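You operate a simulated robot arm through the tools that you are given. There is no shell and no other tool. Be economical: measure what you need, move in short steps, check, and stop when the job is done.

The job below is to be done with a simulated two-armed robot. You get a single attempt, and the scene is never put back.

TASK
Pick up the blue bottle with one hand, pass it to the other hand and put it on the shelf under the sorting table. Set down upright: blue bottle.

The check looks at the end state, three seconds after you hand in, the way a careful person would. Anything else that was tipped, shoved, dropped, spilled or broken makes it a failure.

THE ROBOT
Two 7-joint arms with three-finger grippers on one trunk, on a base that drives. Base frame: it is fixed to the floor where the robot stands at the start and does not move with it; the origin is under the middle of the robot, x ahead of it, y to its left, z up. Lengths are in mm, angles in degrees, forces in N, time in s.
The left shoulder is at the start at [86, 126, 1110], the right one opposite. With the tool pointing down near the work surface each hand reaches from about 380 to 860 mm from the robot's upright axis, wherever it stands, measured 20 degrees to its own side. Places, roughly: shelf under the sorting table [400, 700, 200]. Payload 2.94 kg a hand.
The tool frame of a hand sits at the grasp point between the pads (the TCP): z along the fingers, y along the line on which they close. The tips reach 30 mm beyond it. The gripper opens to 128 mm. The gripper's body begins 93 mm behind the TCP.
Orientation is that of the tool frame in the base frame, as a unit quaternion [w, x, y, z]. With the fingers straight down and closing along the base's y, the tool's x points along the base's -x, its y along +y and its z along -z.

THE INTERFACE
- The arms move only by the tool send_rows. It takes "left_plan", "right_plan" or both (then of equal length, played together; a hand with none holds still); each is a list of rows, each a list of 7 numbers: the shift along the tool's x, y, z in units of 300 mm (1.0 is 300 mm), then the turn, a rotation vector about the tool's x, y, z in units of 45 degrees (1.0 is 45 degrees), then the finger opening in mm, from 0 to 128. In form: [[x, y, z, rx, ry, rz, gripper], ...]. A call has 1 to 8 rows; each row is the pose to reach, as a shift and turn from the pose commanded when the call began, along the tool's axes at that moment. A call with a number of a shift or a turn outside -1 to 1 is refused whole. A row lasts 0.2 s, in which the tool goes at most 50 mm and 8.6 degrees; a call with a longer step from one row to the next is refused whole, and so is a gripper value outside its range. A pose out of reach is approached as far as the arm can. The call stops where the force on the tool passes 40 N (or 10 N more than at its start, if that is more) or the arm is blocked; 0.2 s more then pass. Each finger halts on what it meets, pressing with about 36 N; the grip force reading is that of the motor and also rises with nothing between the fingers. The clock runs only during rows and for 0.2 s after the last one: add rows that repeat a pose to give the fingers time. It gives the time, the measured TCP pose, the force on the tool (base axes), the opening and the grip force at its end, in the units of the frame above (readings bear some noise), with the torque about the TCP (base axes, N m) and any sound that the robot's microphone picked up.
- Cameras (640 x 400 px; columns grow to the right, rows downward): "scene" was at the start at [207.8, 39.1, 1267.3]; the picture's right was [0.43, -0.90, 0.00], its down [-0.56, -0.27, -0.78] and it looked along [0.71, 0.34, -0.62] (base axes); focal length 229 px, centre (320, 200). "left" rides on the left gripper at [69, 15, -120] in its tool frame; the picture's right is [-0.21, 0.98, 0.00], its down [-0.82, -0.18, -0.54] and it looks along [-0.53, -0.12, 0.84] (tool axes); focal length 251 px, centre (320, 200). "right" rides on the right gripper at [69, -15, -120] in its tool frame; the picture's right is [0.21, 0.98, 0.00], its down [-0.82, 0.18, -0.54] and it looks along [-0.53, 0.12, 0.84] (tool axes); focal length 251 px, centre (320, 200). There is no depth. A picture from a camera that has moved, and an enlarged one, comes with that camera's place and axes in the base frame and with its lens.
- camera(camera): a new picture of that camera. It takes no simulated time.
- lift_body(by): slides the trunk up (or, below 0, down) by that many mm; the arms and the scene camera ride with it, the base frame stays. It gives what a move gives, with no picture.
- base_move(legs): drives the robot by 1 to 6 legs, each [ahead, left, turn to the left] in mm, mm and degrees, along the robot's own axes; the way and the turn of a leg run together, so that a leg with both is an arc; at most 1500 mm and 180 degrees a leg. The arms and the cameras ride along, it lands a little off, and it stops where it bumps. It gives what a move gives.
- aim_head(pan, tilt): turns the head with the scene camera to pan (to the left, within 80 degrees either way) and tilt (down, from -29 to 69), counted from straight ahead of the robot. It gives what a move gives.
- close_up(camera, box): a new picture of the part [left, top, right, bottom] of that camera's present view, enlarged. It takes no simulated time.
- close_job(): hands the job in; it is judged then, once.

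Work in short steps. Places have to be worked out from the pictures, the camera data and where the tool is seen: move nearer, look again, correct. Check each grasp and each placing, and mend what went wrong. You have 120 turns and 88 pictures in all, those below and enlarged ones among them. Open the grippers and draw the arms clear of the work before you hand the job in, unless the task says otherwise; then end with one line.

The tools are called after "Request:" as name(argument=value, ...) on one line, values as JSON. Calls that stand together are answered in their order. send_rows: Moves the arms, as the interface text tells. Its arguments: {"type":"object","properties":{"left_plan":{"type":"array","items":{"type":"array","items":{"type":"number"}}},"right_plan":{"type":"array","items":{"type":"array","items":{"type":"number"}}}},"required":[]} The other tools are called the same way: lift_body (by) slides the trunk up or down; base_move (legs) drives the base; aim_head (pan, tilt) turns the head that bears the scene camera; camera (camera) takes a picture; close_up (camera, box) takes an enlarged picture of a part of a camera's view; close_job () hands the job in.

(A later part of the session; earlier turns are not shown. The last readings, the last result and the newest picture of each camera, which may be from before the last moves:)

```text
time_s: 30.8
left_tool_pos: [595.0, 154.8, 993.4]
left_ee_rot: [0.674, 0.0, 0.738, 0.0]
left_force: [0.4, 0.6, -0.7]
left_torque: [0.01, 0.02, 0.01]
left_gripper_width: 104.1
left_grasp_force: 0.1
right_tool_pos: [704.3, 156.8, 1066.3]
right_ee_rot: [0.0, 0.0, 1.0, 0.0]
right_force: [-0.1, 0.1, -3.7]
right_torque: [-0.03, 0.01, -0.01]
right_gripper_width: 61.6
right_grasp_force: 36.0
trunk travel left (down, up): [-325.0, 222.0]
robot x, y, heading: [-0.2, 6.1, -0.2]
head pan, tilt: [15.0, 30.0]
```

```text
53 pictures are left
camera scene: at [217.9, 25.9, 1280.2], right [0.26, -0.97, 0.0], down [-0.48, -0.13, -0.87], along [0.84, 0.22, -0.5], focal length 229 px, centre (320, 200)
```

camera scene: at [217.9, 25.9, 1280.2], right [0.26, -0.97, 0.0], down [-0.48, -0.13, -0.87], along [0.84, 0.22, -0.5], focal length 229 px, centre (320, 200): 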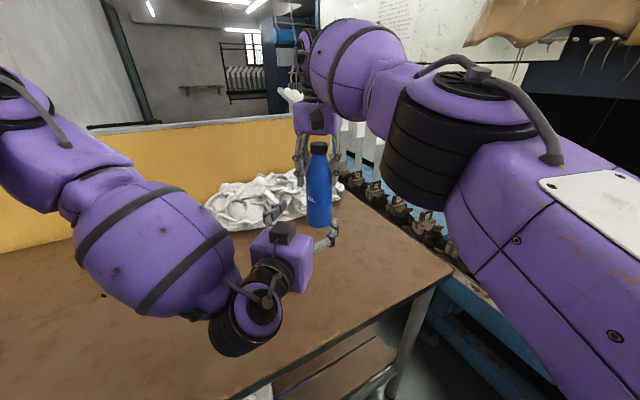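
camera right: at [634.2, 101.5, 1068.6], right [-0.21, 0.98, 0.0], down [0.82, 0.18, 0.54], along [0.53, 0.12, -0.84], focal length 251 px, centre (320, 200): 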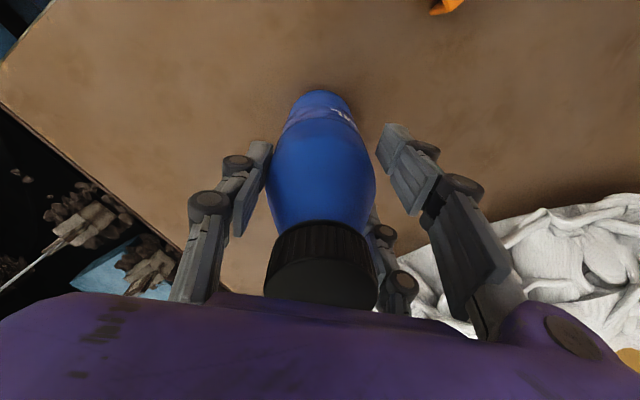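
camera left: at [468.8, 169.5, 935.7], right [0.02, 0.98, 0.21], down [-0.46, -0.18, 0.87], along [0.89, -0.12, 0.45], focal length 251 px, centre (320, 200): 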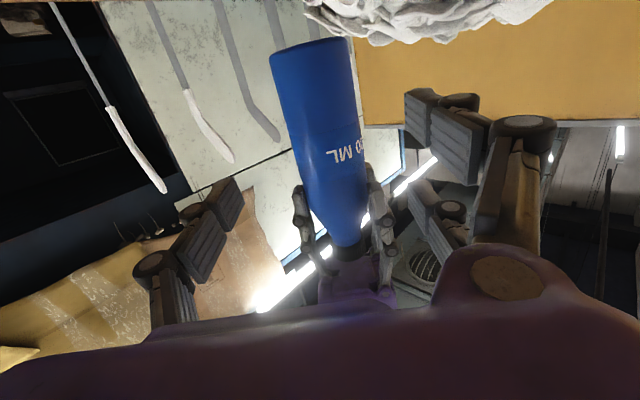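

Reachable and aligned. I advance 109 mm around the lower bottle.

Request:
send_rows(left_plan=[[0, 0.004, 0.12, 0, 0, 0, 104], [0.005, 0.004, 0.24, 0, 0, 0, 104], [0.01, 0.004, 0.33, 0, 0, 0, 104], [0.01, 0.004, 0.365, 0, 0, 0, 104], [0.01, 0.004, 0.365, 0, 0, 0, 104]])

Request:
camera(camera="left")

Request:
camera(camera="scene")

```text
time_s: 32.0
left_tool_pos: [704.3, 156.8, 980.5]
left_ee_rot: [0.675, 0.0, 0.738, 0.0]
left_force: [0.8, 0.8, 0.4]
left_torque: [-0.03, -0.01, 0.02]
left_gripper_width: 104.1
left_grasp_force: 0.0
right_tool_pos: [703.9, 154.3, 1067.0]
right_ee_rot: [0.0, 0.0, 1.0, 0.0]
right_force: [-0.8, 0.6, -4.1]
right_torque: [0.0, 0.02, 0.0]
right_gripper_width: 61.5
right_grasp_force: 35.8
trunk travel left (down, up): [-325.0, 222.0]
robot x, y, heading: [-2.3, 3.0, 0.1]
head pan, tilt: [15.0, 30.0]
```

```text
52 pictures are left
camera left: at [577.7, 171.9, 921.9], right [0.02, 0.98, 0.21], down [-0.47, -0.18, 0.87], along [0.88, -0.12, 0.45], focal length 251 px, centre (320, 200)
```

left: 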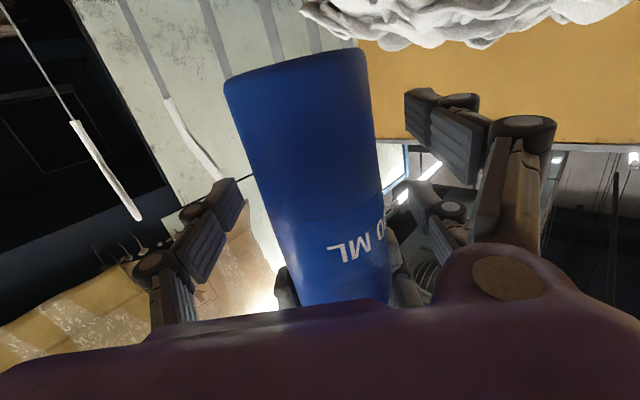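

```text
51 pictures are left
camera scene: at [217.9, 25.2, 1280.2], right [0.26, -0.97, 0.0], down [-0.48, -0.13, -0.87], along [0.84, 0.22, -0.5], focal length 229 px, centre (320, 200)
```

scene: 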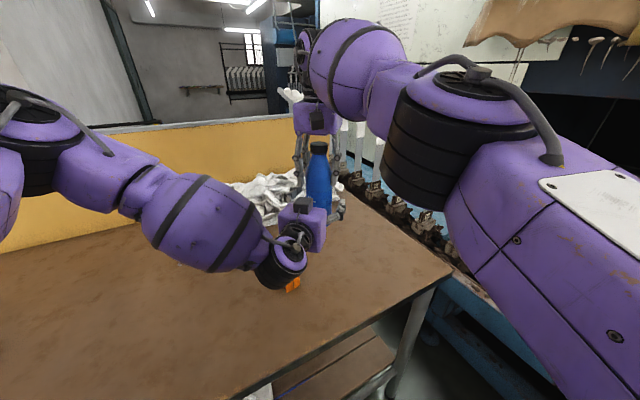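

Reached with no contact. I close the left hand.

Request:
send_rows(left_plan=[[0, 0, 0, 0, 0, 0, 84], [0, 0, 0, 0, 0, 0, 70], [0, 0, 0, 0, 0, 0, 56], [0, 0, 0, 0, 0, 0, 40], [0, 0, 0, 0, 0, 0, 40]])

Request:
camera(camera="left")

```text
time_s: 33.2
left_tool_pos: [704.3, 157.8, 979.9]
left_ee_rot: [0.674, 0.0, 0.738, 0.001]
left_force: [-1.5, 2.5, 0.3]
left_torque: [0.11, -0.06, -0.04]
left_gripper_width: 63.5
left_grasp_force: 36.0
right_tool_pos: [704.5, 156.5, 1066.0]
right_ee_rot: [0.001, 0.001, 1.0, 0.0]
right_force: [0.9, -1.1, -2.7]
right_torque: [-0.27, -0.01, -0.01]
right_gripper_width: 61.5
right_grasp_force: 36.1
trunk travel left (down, up): [-325.0, 222.0]
robot x, y, heading: [-1.3, 2.0, 0.1]
head pan, tilt: [15.0, 30.0]
```

```text
50 pictures are left
camera left: at [577.5, 172.3, 921.7], right [0.02, 0.98, 0.21], down [-0.46, -0.18, 0.87], along [0.89, -0.12, 0.45], focal length 251 px, centre (320, 200)
```

left: 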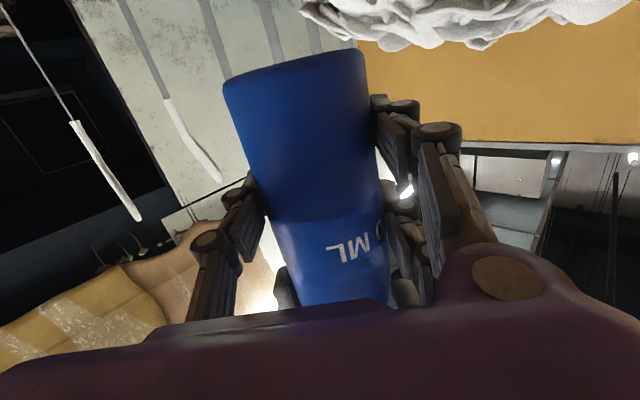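

The left hand now has the bottle at 63.5 mm and 36 N with little cross force. I open the right hand and raise it straight up.

Request:
send_rows(right_plan=[[0, 0, 0, 0, 0, 0, 70], [0, 0, 0, 0, 0, 0, 90], [0, 0, 0, 0, 0, 0, 100], [0, 0, -0.1, 0, 0, 0, 100], [0, 0, -0.25, 0, 0, 0, 100], [0, 0, -0.4, 0, 0, 0, 100], [0, 0, -0.52, 0, 0, 0, 100]])

Request:
camera(camera="scene")

```text
time_s: 34.8
left_tool_pos: [702.7, 156.9, 981.7]
left_ee_rot: [0.676, 0.001, 0.737, 0.0]
left_force: [0.3, -0.4, 0.9]
left_torque: [-0.02, 0.03, 0.0]
left_gripper_width: 63.7
left_grasp_force: 36.0
right_tool_pos: [663.2, 136.1, 1191.7]
right_ee_rot: [0.0, 0.0, 1.0, 0.0]
right_force: [-0.2, -0.3, -0.5]
right_torque: [0.02, -0.05, 0.0]
right_gripper_width: 100.1
right_grasp_force: 0.1
right hand out of reach, approached as far as the arm can: row 4, 5, 6, 7
trunk travel left (down, up): [-325.0, 222.0]
robot x, y, heading: [3.1, 0.6, -0.2]
head pan, tilt: [15.0, 30.0]
```

```text
49 pictures are left
camera scene: at [215.6, 24.4, 1281.0], right [0.26, -0.97, 0.0], down [-0.48, -0.13, -0.87], along [0.84, 0.22, -0.5], focal length 229 px, centre (320, 200)
```

scene: 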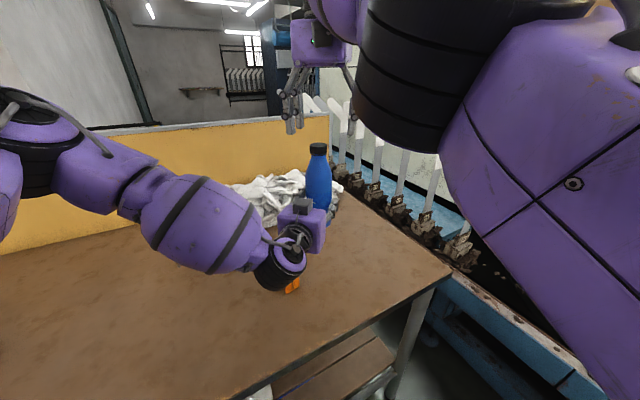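

The right hand is clear and the left holds the bottle. The left force reading doesn't show the weight, so I check closer.

Request:
close_up(camera="scene", box=[230, 120, 390, 320])

Request:
camera(camera="left")

Request:
send_rows(left_plan=[[-0.01, 0, 0, 0, 0, 0, 40], [-0.02, 0, 0, 0, 0, 0, 40]])

```text
2.00 times, centred on (310, 220) of scene
camera zoom: at [215.6, 24.4, 1281.0], right [0.26, -0.97, 0.0], down [-0.48, -0.13, -0.87], along [0.84, 0.22, -0.5], focal length 457 px, centre (340, 160)
```

zoom: 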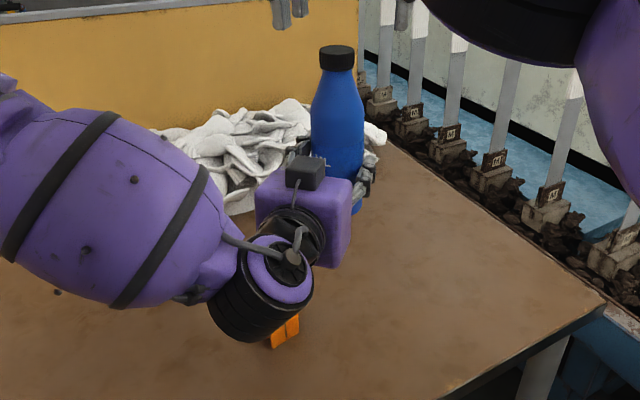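

```text
47 pictures are left
camera left: at [575.7, 171.6, 923.1], right [0.02, 0.98, 0.21], down [-0.47, -0.18, 0.87], along [0.88, -0.12, 0.45], focal length 251 px, centre (320, 200)
```

left: 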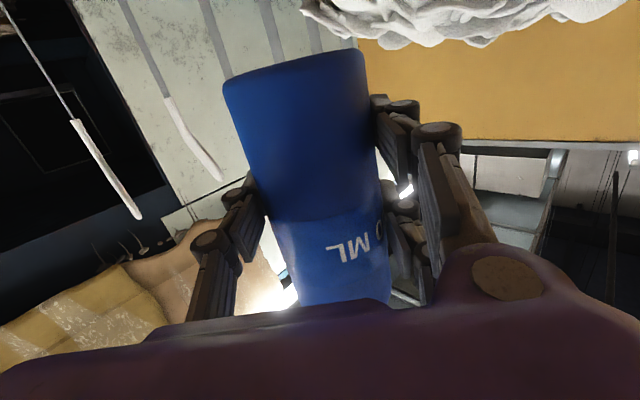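

```text
time_s: 35.4
left_tool_pos: [703.6, 155.5, 984.9]
left_ee_rot: [0.674, 0.0, 0.738, 0.0]
left_force: [-0.1, 1.1, -4.4]
left_torque: [0.0, 0.06, 0.02]
left_gripper_width: 63.5
left_grasp_force: 36.0
right_tool_pos: [667.3, 137.6, 1190.6]
right_ee_rot: [0.0, 0.001, 1.0, 0.001]
right_force: [0.2, -0.7, 0.5]
right_torque: [-0.01, 0.04, -0.01]
right_gripper_width: 100.1
right_grasp_force: 0.0
trunk travel left (down, up): [-325.0, 222.0]
robot x, y, heading: [4.7, -0.7, 0.2]
head pan, tilt: [15.0, 30.0]
```

It reads -4.4 N now, so the bottle is securely held. I retract the right hand back and to the right.

Request:
send_rows(right_plan=[[0.1, -0.08, 0, 0, 0, 0, 100], [0.2, -0.17, 0, 0, 0, 0, 100], [0.31, -0.26, 0, 0, 0, 0, 100], [0.42, -0.35, 0, 0, 0, 0, 100], [0.53, -0.44, 0, 0, 0, 0, 100], [0.64, -0.53, 0, 0, 0, 0, 100], [0.73, -0.62, 0, 0, 0, 0, 100], [0.8, -0.7, 0, 0, 0, 0, 100]])

Request:
aim_head(pan=55, tilt=60)

Request:
camera(camera="scene")

```text
time_s: 37.4
left_tool_pos: [699.1, 159.3, 985.4]
left_ee_rot: [0.675, -0.001, 0.738, 0.0]
left_force: [-0.1, 0.4, -5.0]
left_torque: [0.02, 0.02, -0.02]
left_gripper_width: 63.5
left_grasp_force: 35.7
right_tool_pos: [536.0, -99.9, 1209.0]
right_ee_rot: [-0.104, 0.219, 0.967, 0.081]
right_force: [-0.7, -0.1, 0.1]
right_torque: [-0.07, -0.07, 0.02]
right_gripper_width: 100.0
right_grasp_force: 0.1
right hand out of reach, approached as far as the arm can: row 1, 2, 3, 4, 5, 6
trunk travel left (down, up): [-325.0, 222.0]
robot x, y, heading: [-3.3, 0.1, -0.0]
head pan, tilt: [15.0, 30.0]
stopped in row 8 (right hand): the arm was blocked; the commanded pose is now the measured one
```

```text
time_s: 38.5
left_tool_pos: [705.2, 156.5, 984.9]
left_ee_rot: [0.674, 0.0, 0.739, 0.001]
left_force: [0.5, -0.1, -3.9]
left_torque: [0.02, 0.05, -0.01]
left_gripper_width: 63.6
left_grasp_force: 36.5
right_tool_pos: [542.8, -100.7, 1207.8]
right_ee_rot: [-0.105, 0.219, 0.967, 0.082]
right_force: [0.4, 0.0, -0.4]
right_torque: [0.02, 0.0, 0.01]
right_gripper_width: 100.0
right_grasp_force: 0.2
trunk travel left (down, up): [-325.0, 222.0]
robot x, y, heading: [-3.7, 2.3, -0.3]
head pan, tilt: [55.0, 60.0]
```

```text
46 pictures are left
camera scene: at [170.3, 56.7, 1238.1], right [0.82, -0.57, 0.0], down [-0.5, -0.71, -0.5], along [0.29, 0.41, -0.87], focal length 229 px, centre (320, 200)
```

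scene: 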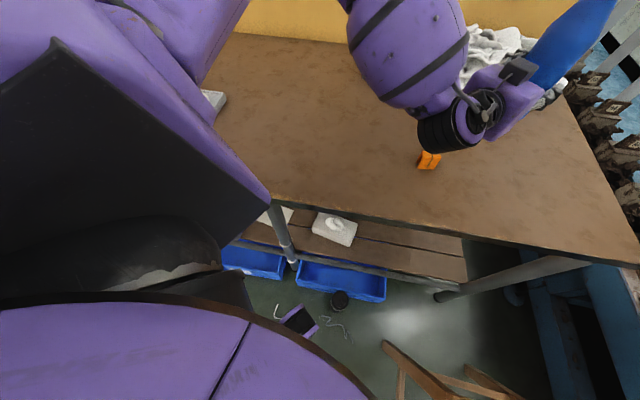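

The right arm jammed near its upper limit but is free of everything. I lower it and move it right, then look at it.

Request:
send_rows(right_plan=[[-0.045, -0.057, 0.095, 0, 0, 0, 100], [-0.09, -0.114, 0.19, 0, 0, 0, 100], [-0.135, -0.17, 0.284, 0, 0, 0, 100], [-0.18, -0.227, 0.378, 0, 0, 0, 100]])

Request:
aim_head(pan=-20, tilt=40)

Request:
camera(camera="scene")

```text
time_s: 39.5
left_tool_pos: [705.2, 155.6, 983.5]
left_ee_rot: [0.674, 0.0, 0.738, 0.001]
left_force: [-0.4, -0.3, -4.3]
left_torque: [0.0, 0.05, -0.04]
left_gripper_width: 63.7
left_grasp_force: 36.2
right_tool_pos: [539.5, -163.1, 1077.9]
right_ee_rot: [-0.107, 0.217, 0.967, 0.081]
right_force: [0.7, -0.3, 0.5]
right_torque: [0.07, -0.02, -0.04]
right_gripper_width: 100.0
right_grasp_force: 0.2
trunk travel left (down, up): [-325.0, 222.0]
robot x, y, heading: [3.8, 3.1, 0.1]
head pan, tilt: [55.0, 60.0]
```

```text
time_s: 40.9
left_tool_pos: [703.6, 156.7, 983.7]
left_ee_rot: [0.675, 0.0, 0.738, 0.001]
left_force: [0.0, -0.2, -4.1]
left_torque: [-0.02, 0.0, -0.03]
left_gripper_width: 63.8
left_grasp_force: 35.6
right_tool_pos: [539.0, -161.4, 1079.2]
right_ee_rot: [-0.105, 0.218, 0.967, 0.082]
right_force: [0.1, -0.6, 0.5]
right_torque: [-0.05, 0.01, -0.02]
right_gripper_width: 99.6
right_grasp_force: 0.0
trunk travel left (down, up): [-325.0, 222.0]
robot x, y, heading: [1.9, 2.6, 0.1]
head pan, tilt: [-20.0, 40.0]
```

```text
45 pictures are left
camera scene: at [211.4, -26.9, 1264.9], right [-0.34, -0.94, 0.0], down [-0.6, 0.22, -0.77], along [0.72, -0.26, -0.64], focal length 229 px, centre (320, 200)
```

scene: 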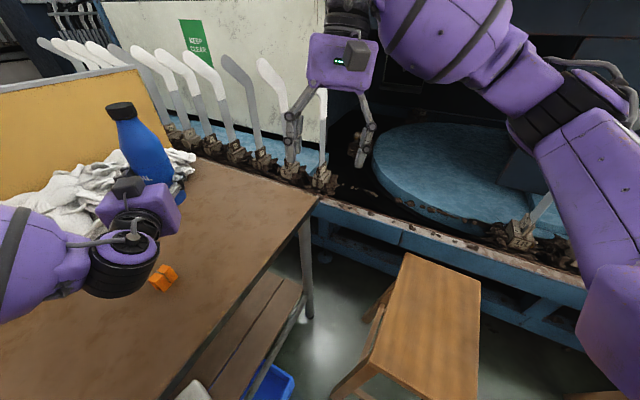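

Both arms are free. The table's front edge lies on x+y≈527, with the shelf front about 80 mm further in. The free shelf spot near (520,205) suits the left hand if I back off, lower, and drive in again, so I check the surroundings first.

Request:
aim_head(pan=-80, tilt=45)

Request:
camera(camera="scene")

Request:
aim_head(pan=80, tilt=30)

Request:
camera(camera="scene")

```text
time_s: 42.2
left_tool_pos: [705.1, 156.9, 983.6]
left_ee_rot: [0.674, -0.001, 0.739, 0.001]
left_force: [-0.3, 0.6, -3.9]
left_torque: [0.0, 0.01, 0.02]
left_gripper_width: 63.9
left_grasp_force: 35.8
right_tool_pos: [539.7, -163.3, 1078.2]
right_ee_rot: [-0.106, 0.218, 0.967, 0.082]
right_force: [0.8, 0.1, 0.3]
right_torque: [0.0, -0.01, 0.03]
right_gripper_width: 99.9
right_grasp_force: 0.1
trunk travel left (down, up): [-325.0, 222.0]
robot x, y, heading: [0.1, -1.8, 0.3]
head pan, tilt: [-80.0, 45.0]
```

```text
44 pictures are left
camera scene: at [145.7, -78.0, 1257.6], right [-0.98, -0.17, 0.0], down [-0.12, 0.7, -0.71], along [0.12, -0.7, -0.71], focal length 229 px, centre (320, 200)
```

scene: 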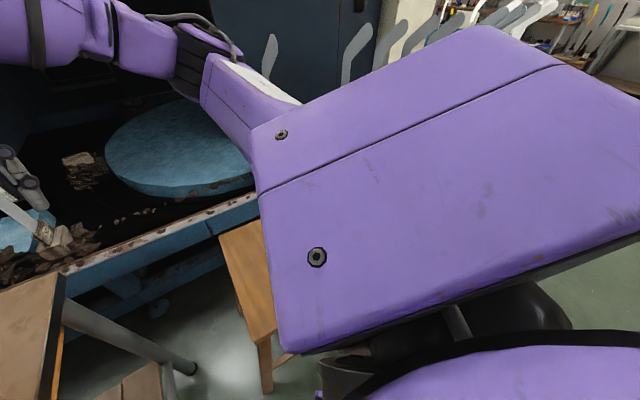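

```text
time_s: 44.7
left_tool_pos: [705.5, 157.3, 983.8]
left_ee_rot: [0.674, -0.001, 0.738, 0.001]
left_force: [0.3, -0.3, -4.5]
left_torque: [0.02, 0.01, -0.02]
left_gripper_width: 63.4
left_grasp_force: 36.1
right_tool_pos: [538.9, -161.8, 1079.3]
right_ee_rot: [-0.106, 0.218, 0.967, 0.082]
right_force: [0.2, 1.2, 0.7]
right_torque: [-0.02, -0.02, 0.03]
right_gripper_width: 100.2
right_grasp_force: 0.0
trunk travel left (down, up): [-325.0, 222.0]
robot x, y, heading: [-1.3, 0.4, 0.1]
head pan, tilt: [80.0, 30.0]
```

```text
43 pictures are left
camera scene: at [147.3, 91.2, 1280.2], right [0.98, -0.17, 0.0], down [-0.09, -0.49, -0.87], along [0.15, 0.85, -0.5], focal length 229 px, centre (320, 200)
```

scene: 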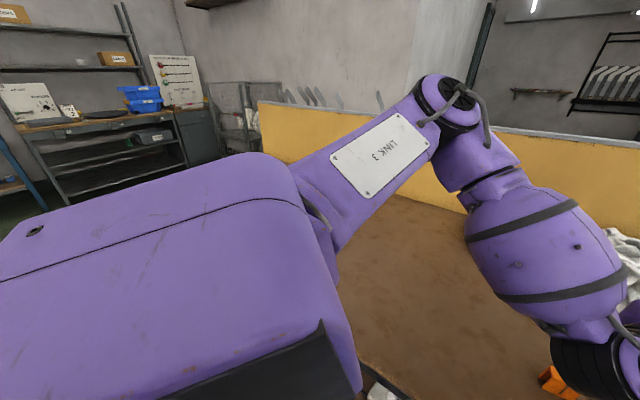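

The stool is right-front, and the space behind looks open. I back straight up in two stages with the bottle still above the table.

Request:
base_move(legs=[[-250, 0, 0]])

Request:
base_move(legs=[[-230, 0, 0]])

Request:
aim_head(pan=20, tilt=50)

Request:
camera(camera="scene")

```text
time_s: 46.5
left_tool_pos: [456.0, 156.4, 984.2]
left_ee_rot: [0.675, 0.0, 0.738, 0.0]
left_force: [-0.1, 0.7, -3.7]
left_torque: [0.0, -0.02, 0.01]
left_gripper_width: 63.6
left_grasp_force: 36.0
right_tool_pos: [289.7, -162.8, 1079.2]
right_ee_rot: [-0.106, 0.218, 0.967, 0.081]
right_force: [0.0, 0.0, 0.3]
right_torque: [-0.01, -0.01, -0.01]
right_gripper_width: 100.1
right_grasp_force: 0.0
trunk travel left (down, up): [-325.0, 222.0]
robot x, y, heading: [-248.2, 1.4, -0.1]
head pan, tilt: [80.0, 30.0]
```

```text
time_s: 48.2
left_tool_pos: [222.7, 159.4, 984.6]
left_ee_rot: [0.674, -0.001, 0.739, 0.002]
left_force: [0.2, -0.4, -4.2]
left_torque: [-0.01, 0.04, 0.01]
left_gripper_width: 63.5
left_grasp_force: 36.1
right_tool_pos: [57.1, -161.1, 1078.0]
right_ee_rot: [-0.105, 0.216, 0.967, 0.081]
right_force: [0.9, -0.3, 0.1]
right_torque: [-0.04, 0.01, 0.0]
right_gripper_width: 100.2
right_grasp_force: 0.0
trunk travel left (down, up): [-325.0, 222.0]
robot x, y, heading: [-482.8, 1.1, 0.4]
head pan, tilt: [80.0, 30.0]
```

```text
time_s: 49.5
left_tool_pos: [225.2, 159.4, 984.5]
left_ee_rot: [0.674, -0.001, 0.739, 0.001]
left_force: [0.3, 0.1, -4.6]
left_torque: [-0.01, -0.03, 0.01]
left_gripper_width: 63.4
left_grasp_force: 36.0
right_tool_pos: [58.7, -160.7, 1077.8]
right_ee_rot: [-0.105, 0.217, 0.967, 0.081]
right_force: [0.3, 1.3, -0.1]
right_torque: [0.04, -0.03, -0.02]
right_gripper_width: 100.3
right_grasp_force: 0.0
trunk travel left (down, up): [-325.0, 222.0]
robot x, y, heading: [-481.7, -0.4, 0.2]
head pan, tilt: [20.0, 50.0]
```

```text
42 pictures are left
camera scene: at [-277.6, 29.0, 1250.7], right [0.35, -0.94, 0.0], down [-0.72, -0.26, -0.64], along [0.6, 0.22, -0.77], focal length 229 px, centre (320, 200)
```

scene: 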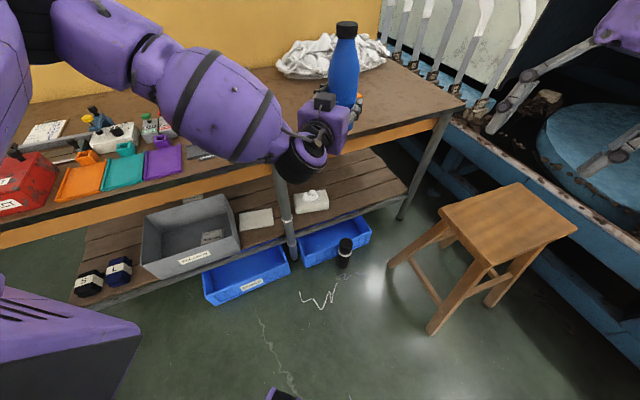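

The view is clear now: the shelf's right section is free, the stool is to the right, and a jar and bins are on the floor. I zoom on the target area and floor.

Request:
close_up(camera="scene", box=[230, 150, 430, 320])

Request:
aim_head(pan=20, tilt=69)

Request:
camera(camera="scene")

```text
2.35 times, centred on (330, 235) of scene
camera zoom: at [-277.6, 29.0, 1250.7], right [0.35, -0.94, 0.0], down [-0.72, -0.26, -0.64], along [0.6, 0.22, -0.77], focal length 538 px, centre (296, 118)
```

zoom: 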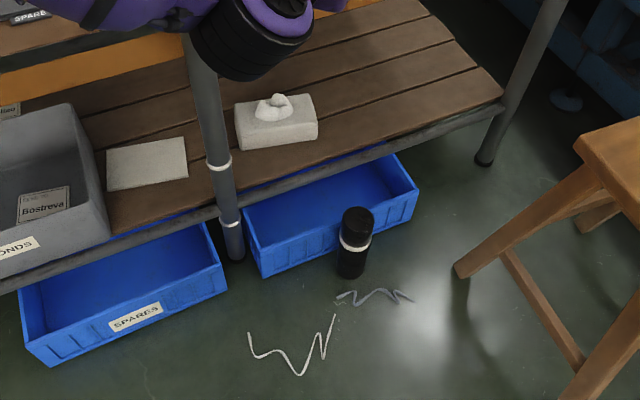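

```text
time_s: 50.4
left_tool_pos: [224.4, 160.6, 984.2]
left_ee_rot: [0.674, -0.001, 0.738, 0.001]
left_force: [-0.4, 0.2, -4.1]
left_torque: [0.0, 0.02, -0.02]
left_gripper_width: 63.5
left_grasp_force: 36.0
right_tool_pos: [57.5, -160.0, 1078.4]
right_ee_rot: [-0.106, 0.216, 0.967, 0.081]
right_force: [1.1, 0.6, -0.4]
right_torque: [-0.05, -0.02, -0.01]
right_gripper_width: 99.9
right_grasp_force: 0.0
trunk travel left (down, up): [-325.0, 222.0]
robot x, y, heading: [-482.7, -2.5, -0.1]
head pan, tilt: [20.0, 68.8]
```

```text
40 pictures are left
camera scene: at [-297.4, 21.7, 1228.8], right [0.35, -0.94, 0.0], down [-0.87, -0.32, -0.36], along [0.34, 0.13, -0.93], focal length 229 px, centre (320, 200)
```

scene: 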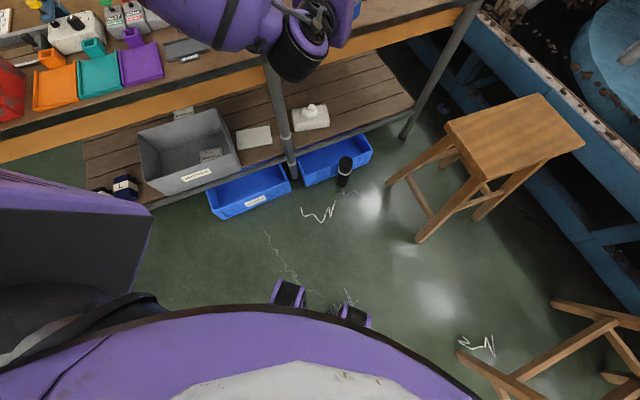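

The base is small (front about 200 mm ahead of the axis) and the jar is at (300,90), so driving forward ~330 is safe. I lower the trunk fully first.

Request:
lift_body(by=-320)

Request:
aim_head(pan=20, tilt=35)

Request:
camera(camera="scene")

```text
time_s: 53.5
left_tool_pos: [223.4, 159.2, 664.5]
left_ee_rot: [0.675, -0.002, 0.738, 0.002]
left_force: [-0.4, -0.3, -4.2]
left_torque: [0.01, 0.03, 0.02]
left_gripper_width: 63.7
left_grasp_force: 36.3
right_tool_pos: [57.0, -160.2, 758.5]
right_ee_rot: [-0.106, 0.216, 0.967, 0.081]
right_force: [-0.3, 0.5, -0.4]
right_torque: [0.01, -0.03, -0.02]
right_gripper_width: 99.8
right_grasp_force: 0.1
trunk travel left (down, up): [-5.0, 542.0]
robot x, y, heading: [-481.6, 0.7, 0.2]
head pan, tilt: [20.0, 68.8]
```

```text
time_s: 54.5
left_tool_pos: [223.1, 158.4, 664.7]
left_ee_rot: [0.674, -0.002, 0.739, 0.002]
left_force: [0.1, -0.3, -3.4]
left_torque: [-0.03, 0.04, -0.01]
left_gripper_width: 63.6
left_grasp_force: 35.7
right_tool_pos: [58.4, -161.3, 758.2]
right_ee_rot: [-0.106, 0.216, 0.967, 0.081]
right_force: [-0.5, 0.0, 0.5]
right_torque: [0.02, -0.02, -0.02]
right_gripper_width: 100.0
right_grasp_force: 0.1
trunk travel left (down, up): [-5.0, 542.0]
robot x, y, heading: [-478.9, 1.1, 0.0]
head pan, tilt: [20.0, 35.0]
```

```text
39 pictures are left
camera scene: at [-166.0, 33.1, 940.8], right [0.35, -0.94, 0.0], down [-0.54, -0.2, -0.82], along [0.77, 0.28, -0.57], focal length 229 px, centre (320, 200)
```

scene: 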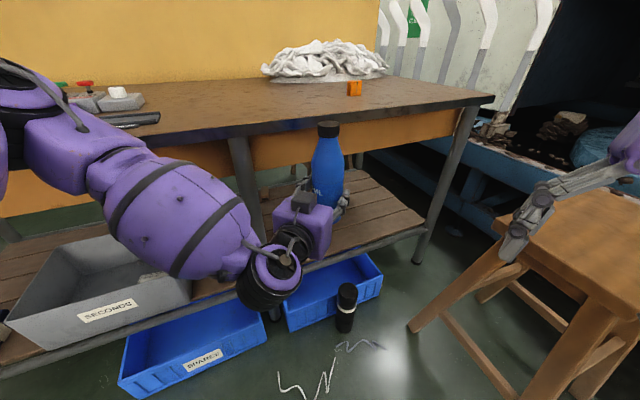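

Table apron reaches down to ~700, with ample space above the shelf. I lower the left hand 240 mm.

Request:
send_rows(left_plan=[[0.1, 0, 0.009, 0, 0, 0, 40], [0.23, 0, 0.02, 0, 0, 0, 40], [0.37, 0, 0.032, 0, 0, 0, 40], [0.51, 0, 0.045, 0, 0, 0, 40], [0.64, 0, 0.056, 0, 0, 0, 40], [0.74, 0, 0.065, 0, 0, 0, 40], [0.797, 0, 0.07, 0, 0, 0, 40]])

```text
time_s: 56.1
left_tool_pos: [222.2, 201.8, 473.1]
left_ee_rot: [0.674, -0.001, 0.738, 0.001]
left_force: [0.7, 0.8, -4.6]
left_torque: [0.03, -0.02, 0.01]
left_gripper_width: 63.5
left_grasp_force: 35.7
left hand out of reach, approached as far as the arm can: row 5, 6, 7
right_tool_pos: [58.2, -160.2, 758.4]
right_ee_rot: [-0.106, 0.217, 0.967, 0.081]
right_force: [0.0, -1.4, 0.0]
right_torque: [-0.01, 0.0, 0.01]
right_gripper_width: 100.1
right_grasp_force: 0.2
trunk travel left (down, up): [-5.0, 542.0]
robot x, y, heading: [-477.3, -0.0, 0.2]
head pan, tilt: [20.0, 35.0]
```

The arm hit a limit and drifted +y, so it prefers a more outward pose. I shift left 120 mm and lower again.

Request:
send_rows(left_plan=[[0.05, 0.12, 0.004, 0, 0, 0, 40], [0.1, 0.25, 0.009, 0, 0, 0, 40], [0.17, 0.37, 0.015, 0, 0, 0, 40], [0.27, 0.42, 0.024, 0, 0, 0, 40], [0.38, 0.42, 0.033, 0, 0, 0, 40], [0.48, 0.42, 0.042, 0, 0, 0, 40], [0.56, 0.42, 0.049, 0, 0, 0, 40]])

Request:
camera(camera="scene")

```text
time_s: 57.1
left_tool_pos: [216.0, 306.6, 407.0]
left_ee_rot: [0.677, 0.006, 0.736, -0.012]
left_force: [1.3, -6.0, -6.0]
left_torque: [0.12, 0.04, -0.19]
left_gripper_width: 63.5
left_grasp_force: 35.9
left hand out of reach, approached as far as the arm can: row 4
right_tool_pos: [57.1, -161.9, 758.6]
right_ee_rot: [-0.106, 0.218, 0.967, 0.082]
right_force: [0.0, 0.6, -0.4]
right_torque: [-0.07, 0.03, 0.0]
right_gripper_width: 100.0
right_grasp_force: 0.1
trunk travel left (down, up): [-5.0, 542.0]
robot x, y, heading: [-482.9, 0.6, -0.2]
head pan, tilt: [20.0, 35.0]
stopped in row 4 (left hand): the force on the tool passed its limit at 50 N (the readings are from after the stop); the commanded pose is now the measured one
```

```text
38 pictures are left
camera scene: at [-165.6, 32.2, 940.7], right [0.34, -0.94, 0.0], down [-0.54, -0.2, -0.82], along [0.77, 0.28, -0.57], focal length 229 px, centre (320, 200)
```

scene: 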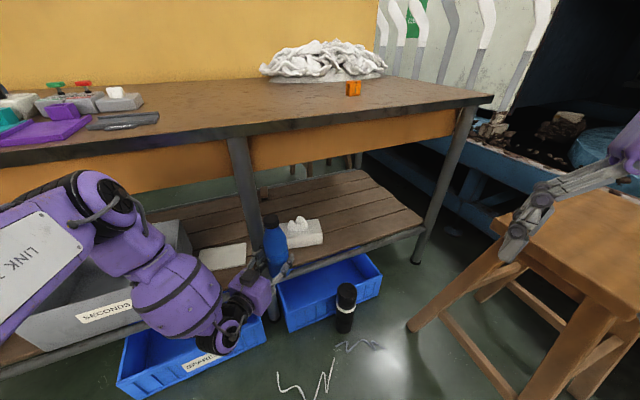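

The hand touched the table's leg at (n≈370). I back the base away 150 mm immediately and check the bottle.

Request:
base_move(legs=[[-150, 0, 0]])

Request:
camera(camera="scene")

Request:
camera(camera="left")

```text
time_s: 58.5
left_tool_pos: [63.0, 310.4, 408.9]
left_ee_rot: [0.677, 0.004, 0.736, -0.009]
left_force: [-0.2, 0.6, -4.1]
left_torque: [0.03, 0.02, 0.01]
left_gripper_width: 63.5
left_grasp_force: 36.7
right_tool_pos: [-96.0, -161.7, 759.3]
right_ee_rot: [-0.106, 0.215, 0.967, 0.082]
right_force: [-0.5, -0.2, -0.5]
right_torque: [-0.02, -0.02, 0.07]
right_gripper_width: 99.7
right_grasp_force: 0.1
trunk travel left (down, up): [-5.0, 542.0]
robot x, y, heading: [-631.6, 2.4, 0.3]
head pan, tilt: [20.0, 35.0]
```

```text
37 pictures are left
camera scene: at [-319.7, 32.7, 941.0], right [0.35, -0.94, 0.0], down [-0.54, -0.2, -0.82], along [0.77, 0.28, -0.57], focal length 229 px, centre (320, 200)
```

scene: 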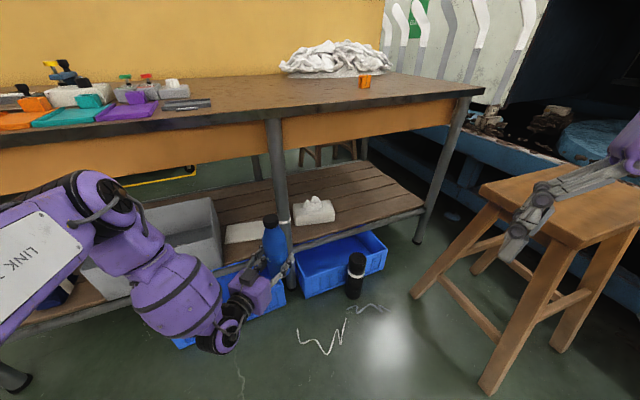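

```text
36 pictures are left
camera left: at [-62.7, 326.5, 349.1], right [0.03, 0.98, 0.21], down [-0.48, -0.17, 0.86], along [0.88, -0.13, 0.46], focal length 251 px, centre (320, 200)
```

left: 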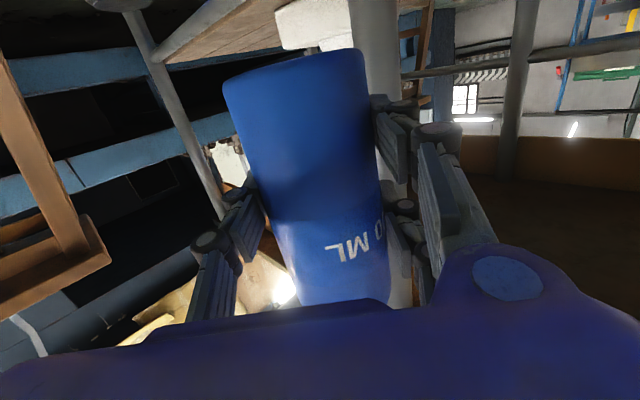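

The bottle is unchanged in the hand and nothing was displaced. With clear space, I continue lowering to z≈290.

Request:
send_rows(left_plan=[[0.1, 0, 0.009, 0, 0, 0, 40], [0.22, 0, 0.02, 0, 0, 0, 40], [0.32, 0, 0.028, 0, 0, 0, 40], [0.38, 0, 0.034, 0, 0, 0, 40], [0.395, 0, 0.035, 0, 0, 0, 40]])

```text
time_s: 59.7
left_tool_pos: [59.2, 333.4, 399.3]
left_ee_rot: [0.677, 0.004, 0.736, -0.009]
left_force: [0.2, 0.9, -3.8]
left_torque: [0.0, 0.0, 0.02]
left_gripper_width: 63.7
left_grasp_force: 36.5
left hand out of reach, approached as far as the arm can: row 1, 2, 3, 4, 5
right_tool_pos: [-94.5, -161.4, 758.8]
right_ee_rot: [-0.107, 0.216, 0.967, 0.082]
right_force: [-0.1, -0.1, -0.1]
right_torque: [-0.01, -0.01, -0.03]
right_gripper_width: 100.1
right_grasp_force: 0.1
trunk travel left (down, up): [-5.0, 542.0]
robot x, y, heading: [-633.3, 0.8, 0.4]
head pan, tilt: [20.0, 35.0]
```

Another reach limit at this distance. I slide the base 150 mm to the right, away from the leg and lined up with the free shelf section, and then try a more extended low pose.

Request:
base_move(legs=[[0, -150, 0]])

Request:
send_rows(left_plan=[[0.02, 0, 0.15, 0, 0, 0, 40], [0.06, 0, 0.28, 0, 0, 0, 40], [0.13, 0, 0.37, 0, 0, 0, 40], [0.24, 0, 0.4, 0, 0, 0, 40], [0.34, 0, 0.4, 0, 0, 0, 40], [0.37, 0, 0.4, 0, 0, 0, 40]])

```text
time_s: 61.6
left_tool_pos: [60.6, 183.2, 400.6]
left_ee_rot: [0.677, 0.005, 0.736, -0.01]
left_force: [1.0, 1.0, -4.9]
left_torque: [-0.02, 0.04, 0.01]
left_gripper_width: 63.5
left_grasp_force: 36.0
right_tool_pos: [-95.3, -308.1, 757.8]
right_ee_rot: [-0.106, 0.216, 0.967, 0.081]
right_force: [0.6, -0.4, 1.0]
right_torque: [-0.04, 0.0, -0.02]
right_gripper_width: 100.1
right_grasp_force: 0.0
trunk travel left (down, up): [-5.0, 542.0]
robot x, y, heading: [-630.9, -147.6, 0.3]
head pan, tilt: [20.0, 35.0]
```

```text
time_s: 63.0
left_tool_pos: [135.7, 207.9, 408.4]
left_ee_rot: [0.677, 0.004, 0.736, -0.009]
left_force: [0.5, -0.3, -4.8]
left_torque: [0.02, 0.01, 0.02]
left_gripper_width: 63.6
left_grasp_force: 36.1
left hand out of reach, approached as far as the arm can: row 1, 2, 3, 4, 5, 6
right_tool_pos: [-95.6, -310.0, 758.1]
right_ee_rot: [-0.106, 0.216, 0.967, 0.082]
right_force: [-0.3, -0.6, -0.5]
right_torque: [-0.03, -0.01, 0.02]
right_gripper_width: 100.1
right_grasp_force: 0.1
trunk travel left (down, up): [-5.0, 542.0]
robot x, y, heading: [-633.3, -151.9, 0.0]
head pan, tilt: [20.0, 35.0]
```

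Still stuck at z≈408, so I look at the arm configuration.

Request:
aim_head(pan=40, tilt=45)

Request:
camera(camera="scene")

```text
time_s: 63.9
left_tool_pos: [134.6, 206.4, 409.4]
left_ee_rot: [0.677, 0.005, 0.736, -0.011]
left_force: [-0.4, -0.7, -4.5]
left_torque: [0.0, 0.03, -0.01]
left_gripper_width: 63.4
left_grasp_force: 36.3
right_tool_pos: [-94.9, -310.3, 758.4]
right_ee_rot: [-0.106, 0.216, 0.967, 0.082]
right_force: [-0.4, 0.0, -0.1]
right_torque: [-0.01, 0.01, 0.01]
right_gripper_width: 99.9
right_grasp_force: 0.0
trunk travel left (down, up): [-5.0, 542.0]
robot x, y, heading: [-632.0, -150.7, 0.1]
head pan, tilt: [40.0, 45.0]
```

```text
35 pictures are left
camera scene: at [-334.7, -96.3, 929.2], right [0.6, -0.8, 0.0], down [-0.55, -0.41, -0.73], along [0.59, 0.44, -0.68], focal length 229 px, centre (320, 200)
```

scene: 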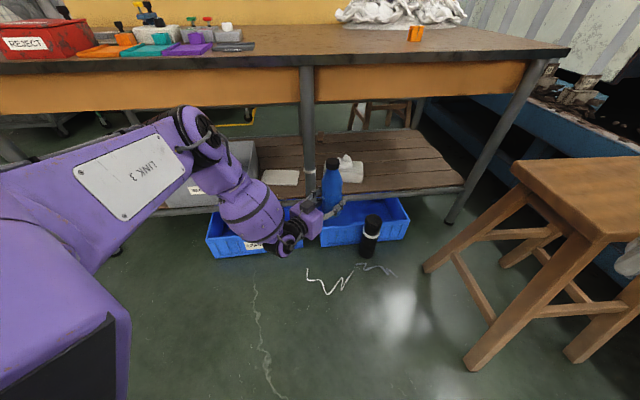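

The near-level wrist is the limiting factor this low. While the hand is in free space, I test whether a steeper hand pitch (45° down) can get down to shelf height; if so, I'll regrasp that way.

Request:
send_rows(left_plan=[[0, 0, -0.05, 0, 0.16, 0, 40], [0, 0, -0.1, 0, 0.33, 0, 40], [0, 0, -0.15, 0, 0.5, 0, 40], [0, 0, -0.2, 0, 0.66, 0, 40], [0.05, 0, -0.2, 0, 0.82, 0, 40], [0.15, 0, -0.2, 0, 0.89, 0, 40], [0.25, 0, -0.2, 0, 0.89, 0, 40], [0.36, 0, -0.2, 0, 0.89, 0, 40]])

```text
time_s: 65.7
left_tool_pos: [63.5, 202.8, 308.7]
left_ee_rot: [0.385, 0.008, 0.923, -0.007]
left_force: [0.3, -0.7, -4.5]
left_torque: [0.03, 0.12, 0.02]
left_gripper_width: 63.4
left_grasp_force: 35.3
right_tool_pos: [-94.6, -309.4, 758.5]
right_ee_rot: [-0.105, 0.216, 0.967, 0.081]
right_force: [0.3, -0.1, 0.3]
right_torque: [0.0, 0.0, -0.01]
right_gripper_width: 100.3
right_grasp_force: 0.0
trunk travel left (down, up): [-5.0, 542.0]
robot x, y, heading: [-630.7, -149.1, 0.4]
head pan, tilt: [40.0, 45.0]
```

At 45° pitch the arm reaches z=309 easily. So I'll set the bottle on the table near its front edge and regrasp it at 45°. First I return level and go up.

Request:
send_rows(left_plan=[[-0.08, 0, -0.08, 0, 0, 0, 40], [-0.19, 0, -0.19, 0, -0.1, 0, 40], [-0.3, 0, -0.25, 0, -0.26, 0, 40], [-0.4, 0, -0.3, 0, -0.42, 0, 40], [-0.5, 0, -0.35, 0, -0.58, 0, 40], [-0.6, 0, -0.4, 0, -0.74, 0, 40], [-0.68, 0, -0.45, 0, -0.89, 0, 40], [-0.68, 0, -0.45, 0, -0.89, 0, 40]])

Request:
lift_body(by=320)

```text
time_s: 67.5
left_tool_pos: [114.9, 201.6, 552.2]
left_ee_rot: [0.677, 0.004, 0.735, -0.009]
left_force: [0.7, 0.3, -3.1]
left_torque: [0.0, 0.02, -0.01]
left_gripper_width: 63.4
left_grasp_force: 35.8
right_tool_pos: [-93.8, -308.4, 758.7]
right_ee_rot: [-0.106, 0.217, 0.967, 0.082]
right_force: [-0.8, 0.9, 0.2]
right_torque: [0.03, 0.04, 0.01]
right_gripper_width: 99.7
right_grasp_force: 0.0
trunk travel left (down, up): [-5.0, 542.0]
robot x, y, heading: [-634.3, -149.0, 0.3]
head pan, tilt: [40.0, 45.0]
```

```text
time_s: 70.6
left_tool_pos: [112.3, 201.3, 871.4]
left_ee_rot: [0.677, 0.006, 0.736, -0.011]
left_force: [0.0, 0.4, -5.2]
left_torque: [0.01, 0.01, 0.03]
left_gripper_width: 63.4
left_grasp_force: 36.1
right_tool_pos: [-94.3, -310.1, 1078.5]
right_ee_rot: [-0.105, 0.216, 0.967, 0.081]
right_force: [0.7, -0.4, 0.4]
right_torque: [-0.01, 0.03, 0.0]
right_gripper_width: 100.0
right_grasp_force: 0.1
trunk travel left (down, up): [-325.0, 222.0]
robot x, y, heading: [-633.9, -147.1, 0.3]
head pan, tilt: [40.0, 45.0]
```

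I raise 60 mm more, then drive so the bottle comes over the table's front strip at about (505,100).

Request:
lift_body(by=60)

Request:
base_move(legs=[[0, -101, 0], [380, 0, 0]])

Request:
aim_head(pan=30, tilt=40)

Request:
camera(camera="scene")

```text
time_s: 71.6
left_tool_pos: [112.4, 202.7, 931.5]
left_ee_rot: [0.676, 0.005, 0.737, -0.009]
left_force: [0.5, 0.4, -4.5]
left_torque: [0.02, 0.0, 0.0]
left_gripper_width: 63.7
left_grasp_force: 35.3
right_tool_pos: [-94.9, -308.9, 1137.7]
right_ee_rot: [-0.106, 0.217, 0.967, 0.082]
right_force: [0.0, -0.2, -0.2]
right_torque: [-0.03, 0.01, -0.02]
right_gripper_width: 100.3
right_grasp_force: 0.1
trunk travel left (down, up): [-385.0, 162.0]
robot x, y, heading: [-632.7, -148.1, -0.1]
head pan, tilt: [40.0, 45.0]
```

```text
time_s: 75.2
left_tool_pos: [483.3, 98.2, 932.4]
left_ee_rot: [0.677, 0.007, 0.736, -0.012]
left_force: [-0.2, -0.7, -5.7]
left_torque: [-0.01, 0.01, -0.01]
left_gripper_width: 63.6
left_grasp_force: 35.5
right_tool_pos: [273.0, -413.8, 1138.1]
right_ee_rot: [-0.105, 0.219, 0.967, 0.082]
right_force: [0.3, -1.0, -0.5]
right_torque: [-0.01, 0.01, 0.01]
right_gripper_width: 99.9
right_grasp_force: 0.1
trunk travel left (down, up): [-385.0, 162.0]
robot x, y, heading: [-265.7, -253.0, -0.4]
head pan, tilt: [40.0, 45.0]
```

```text
time_s: 75.9
left_tool_pos: [483.9, 97.9, 930.9]
left_ee_rot: [0.677, 0.007, 0.736, -0.011]
left_force: [0.0, -0.2, -4.2]
left_torque: [0.0, 0.04, 0.0]
left_gripper_width: 63.7
left_grasp_force: 36.3
right_tool_pos: [273.3, -412.7, 1137.8]
right_ee_rot: [-0.105, 0.218, 0.967, 0.082]
right_force: [0.8, 0.0, -0.8]
right_torque: [0.0, 0.01, 0.01]
right_gripper_width: 100.1
right_grasp_force: 0.1
trunk travel left (down, up): [-385.0, 162.0]
robot x, y, heading: [-267.4, -247.6, 0.1]
head pan, tilt: [30.0, 40.0]
```

```text
34 pictures are left
camera scene: at [-74.6, -205.6, 1324.4], right [0.5, -0.87, 0.0], down [-0.56, -0.32, -0.77], along [0.66, 0.38, -0.64], focal length 229 px, centre (320, 200)
```

scene: 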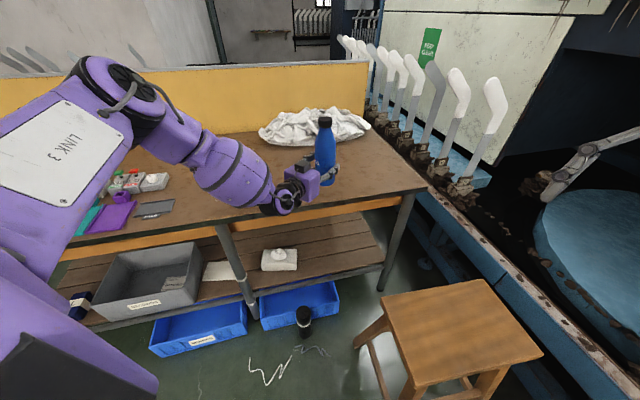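

I nudge forward 20 mm and lower toward the table.

Request:
send_rows(left_plan=[[0, 0, 0.035, 0, 0, 0, 40], [0, 0, 0.07, 0, 0, 0, 40], [0.07, 0, 0.078, 0, 0, 0, 40], [0.14, 0, 0.084, 0, 0, 0, 40], [0.18, 0, 0.088, 0, 0, 0, 40], [0.2, 0, 0.09, 0, 0, 0, 40], [0.2, 0, 0.09, 0, 0, 0, 40]])

Request:
close_up(camera="scene", box=[250, 100, 410, 230])

```text
time_s: 77.5
left_tool_pos: [488.7, 105.1, 896.2]
left_ee_rot: [0.676, 0.007, 0.737, -0.012]
left_force: [-0.5, -0.1, -4.9]
left_torque: [-0.02, 0.01, 0.0]
left_gripper_width: 63.6
left_grasp_force: 36.2
left hand out of reach, approached as far as the arm can: row 4, 5, 6, 7
right_tool_pos: [273.0, -413.6, 1138.5]
right_ee_rot: [-0.105, 0.219, 0.967, 0.081]
right_force: [0.5, -0.5, -0.7]
right_torque: [-0.02, -0.01, -0.01]
right_gripper_width: 99.9
right_grasp_force: 0.1
trunk travel left (down, up): [-385.0, 162.0]
robot x, y, heading: [-261.9, -251.4, -0.2]
head pan, tilt: [30.0, 40.0]
```

```text
3.08 times, centred on (330, 165) of scene
camera zoom: at [-74.7, -205.7, 1324.4], right [0.5, -0.87, 0.0], down [-0.56, -0.32, -0.77], along [0.66, 0.38, -0.64], focal length 703 px, centre (289, 308)
```

zoom: 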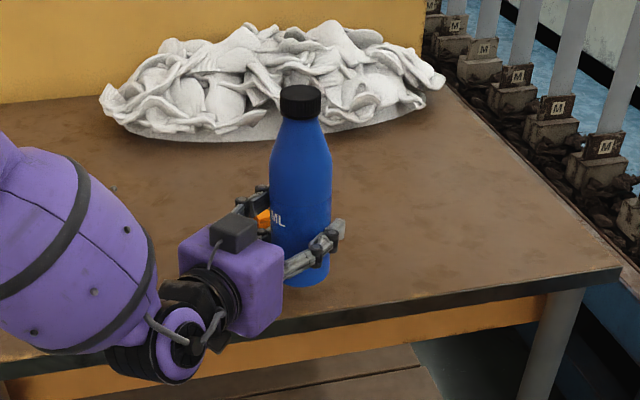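

The arm is at a limit again, so I use the trunk for the final lowering, since n≈420 is fine.

Request:
lift_body(by=-28)

Request:
lift_body(by=-3)

```text
time_s: 78.2
left_tool_pos: [488.0, 101.5, 868.0]
left_ee_rot: [0.677, 0.007, 0.736, -0.011]
left_force: [1.2, -0.7, -4.4]
left_torque: [0.02, 0.04, 0.03]
left_gripper_width: 63.3
left_grasp_force: 36.0
right_tool_pos: [273.2, -412.9, 1112.3]
right_ee_rot: [-0.106, 0.22, 0.966, 0.082]
right_force: [0.3, 1.5, -0.1]
right_torque: [-0.02, -0.03, 0.01]
right_gripper_width: 99.9
right_grasp_force: 0.1
trunk travel left (down, up): [-357.0, 190.0]
robot x, y, heading: [-263.9, -251.8, -0.3]
head pan, tilt: [30.0, 40.0]
```

```text
time_s: 78.7
left_tool_pos: [488.0, 102.8, 863.7]
left_ee_rot: [0.677, 0.006, 0.736, -0.011]
left_force: [-0.9, 0.2, -3.2]
left_torque: [0.0, 0.05, 0.01]
left_gripper_width: 63.7
left_grasp_force: 36.5
right_tool_pos: [273.3, -413.4, 1106.4]
right_ee_rot: [-0.106, 0.218, 0.967, 0.081]
right_force: [0.5, 0.1, 1.0]
right_torque: [0.03, -0.04, -0.03]
right_gripper_width: 100.0
right_grasp_force: 0.1
trunk travel left (down, up): [-354.0, 193.0]
robot x, y, heading: [-261.7, -251.3, 0.1]
head pan, tilt: [30.0, 40.0]
```

Request:
lift_body(by=-1.5)

Request:
close_up(camera="scene", box=[270, 120, 370, 220])

```text
time_s: 79.2
left_tool_pos: [488.6, 102.5, 863.9]
left_ee_rot: [0.678, 0.006, 0.735, -0.01]
left_force: [-1.3, -0.7, 1.4]
left_torque: [0.16, 0.15, 0.05]
left_gripper_width: 63.7
left_grasp_force: 35.9
right_tool_pos: [273.2, -413.8, 1106.3]
right_ee_rot: [-0.106, 0.218, 0.967, 0.082]
right_force: [0.3, 0.5, -0.8]
right_torque: [0.02, 0.0, 0.0]
right_gripper_width: 99.7
right_grasp_force: 0.0
trunk travel left (down, up): [-353.0, 195.0]
robot x, y, heading: [-264.4, -250.8, -0.0]
head pan, tilt: [30.0, 40.0]
```

```text
4.00 times, centred on (320, 170) of scene
camera zoom: at [-67.2, -206.0, 1291.9], right [0.5, -0.87, 0.0], down [-0.56, -0.32, -0.77], along [0.66, 0.38, -0.64], focal length 914 px, centre (320, 320)
```

zoom: 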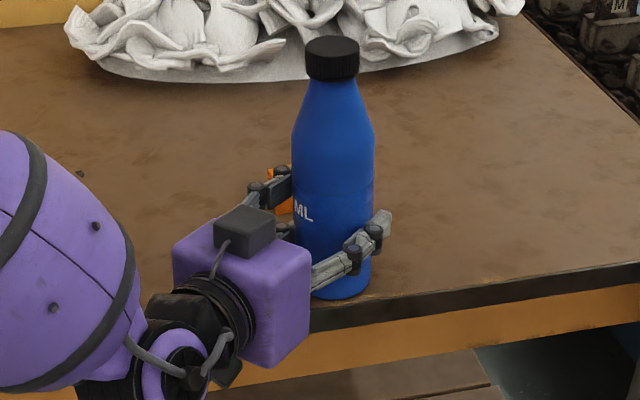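

It is just touching down, but the bottle is very close to the edge. I lift 12 mm, shift about 28 mm further in, and lower again.

Request:
lift_body(by=12)

Request:
base_move(legs=[[28, 14, 0]])

Request:
lift_body(by=-10)

Request:
close_up(camera="scene", box=[270, 120, 370, 220])

```text
time_s: 79.8
left_tool_pos: [487.5, 101.6, 872.3]
left_ee_rot: [0.676, 0.006, 0.737, -0.011]
left_force: [-0.1, -1.0, -5.3]
left_torque: [0.01, 0.0, -0.02]
left_gripper_width: 63.7
left_grasp_force: 35.8
right_tool_pos: [274.4, -413.5, 1117.7]
right_ee_rot: [-0.107, 0.219, 0.967, 0.082]
right_force: [-0.1, 0.1, 0.8]
right_torque: [0.02, 0.02, -0.02]
right_gripper_width: 100.2
right_grasp_force: 0.0
trunk travel left (down, up): [-365.0, 183.0]
robot x, y, heading: [-263.8, -252.7, -0.2]
head pan, tilt: [30.0, 40.0]
```

```text
time_s: 80.7
left_tool_pos: [514.5, 114.8, 875.5]
left_ee_rot: [0.677, 0.006, 0.736, -0.011]
left_force: [-0.4, -0.2, -4.9]
left_torque: [0.02, 0.01, 0.0]
left_gripper_width: 63.7
left_grasp_force: 35.7
right_tool_pos: [300.0, -400.1, 1117.1]
right_ee_rot: [-0.105, 0.219, 0.967, 0.081]
right_force: [-0.1, 0.5, 0.2]
right_torque: [-0.04, -0.01, -0.04]
right_gripper_width: 99.8
right_grasp_force: 0.0
trunk travel left (down, up): [-365.0, 183.0]
robot x, y, heading: [-239.6, -237.3, -0.2]
head pan, tilt: [30.0, 40.0]
```

```text
time_s: 81.2
left_tool_pos: [515.5, 116.0, 865.3]
left_ee_rot: [0.677, 0.006, 0.736, -0.011]
left_force: [-1.5, 1.0, -2.4]
left_torque: [0.05, 0.06, 0.0]
left_gripper_width: 63.7
left_grasp_force: 35.9
right_tool_pos: [301.1, -399.4, 1108.7]
right_ee_rot: [-0.106, 0.219, 0.966, 0.082]
right_force: [0.1, -0.9, -0.5]
right_torque: [0.03, 0.01, 0.01]
right_gripper_width: 100.0
right_grasp_force: 0.1
trunk travel left (down, up): [-355.0, 193.0]
robot x, y, heading: [-240.3, -236.2, 0.1]
head pan, tilt: [30.0, 40.0]
```

```text
4.00 times, centred on (320, 170) of scene
camera zoom: at [-39.3, -191.9, 1293.6], right [0.5, -0.87, 0.0], down [-0.56, -0.32, -0.77], along [0.66, 0.38, -0.64], focal length 914 px, centre (320, 320)
```

zoom: 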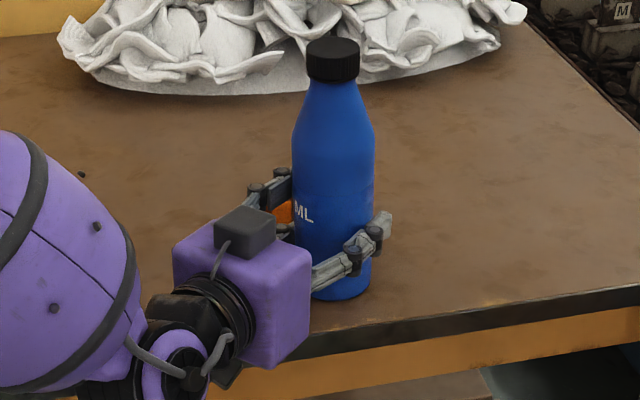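

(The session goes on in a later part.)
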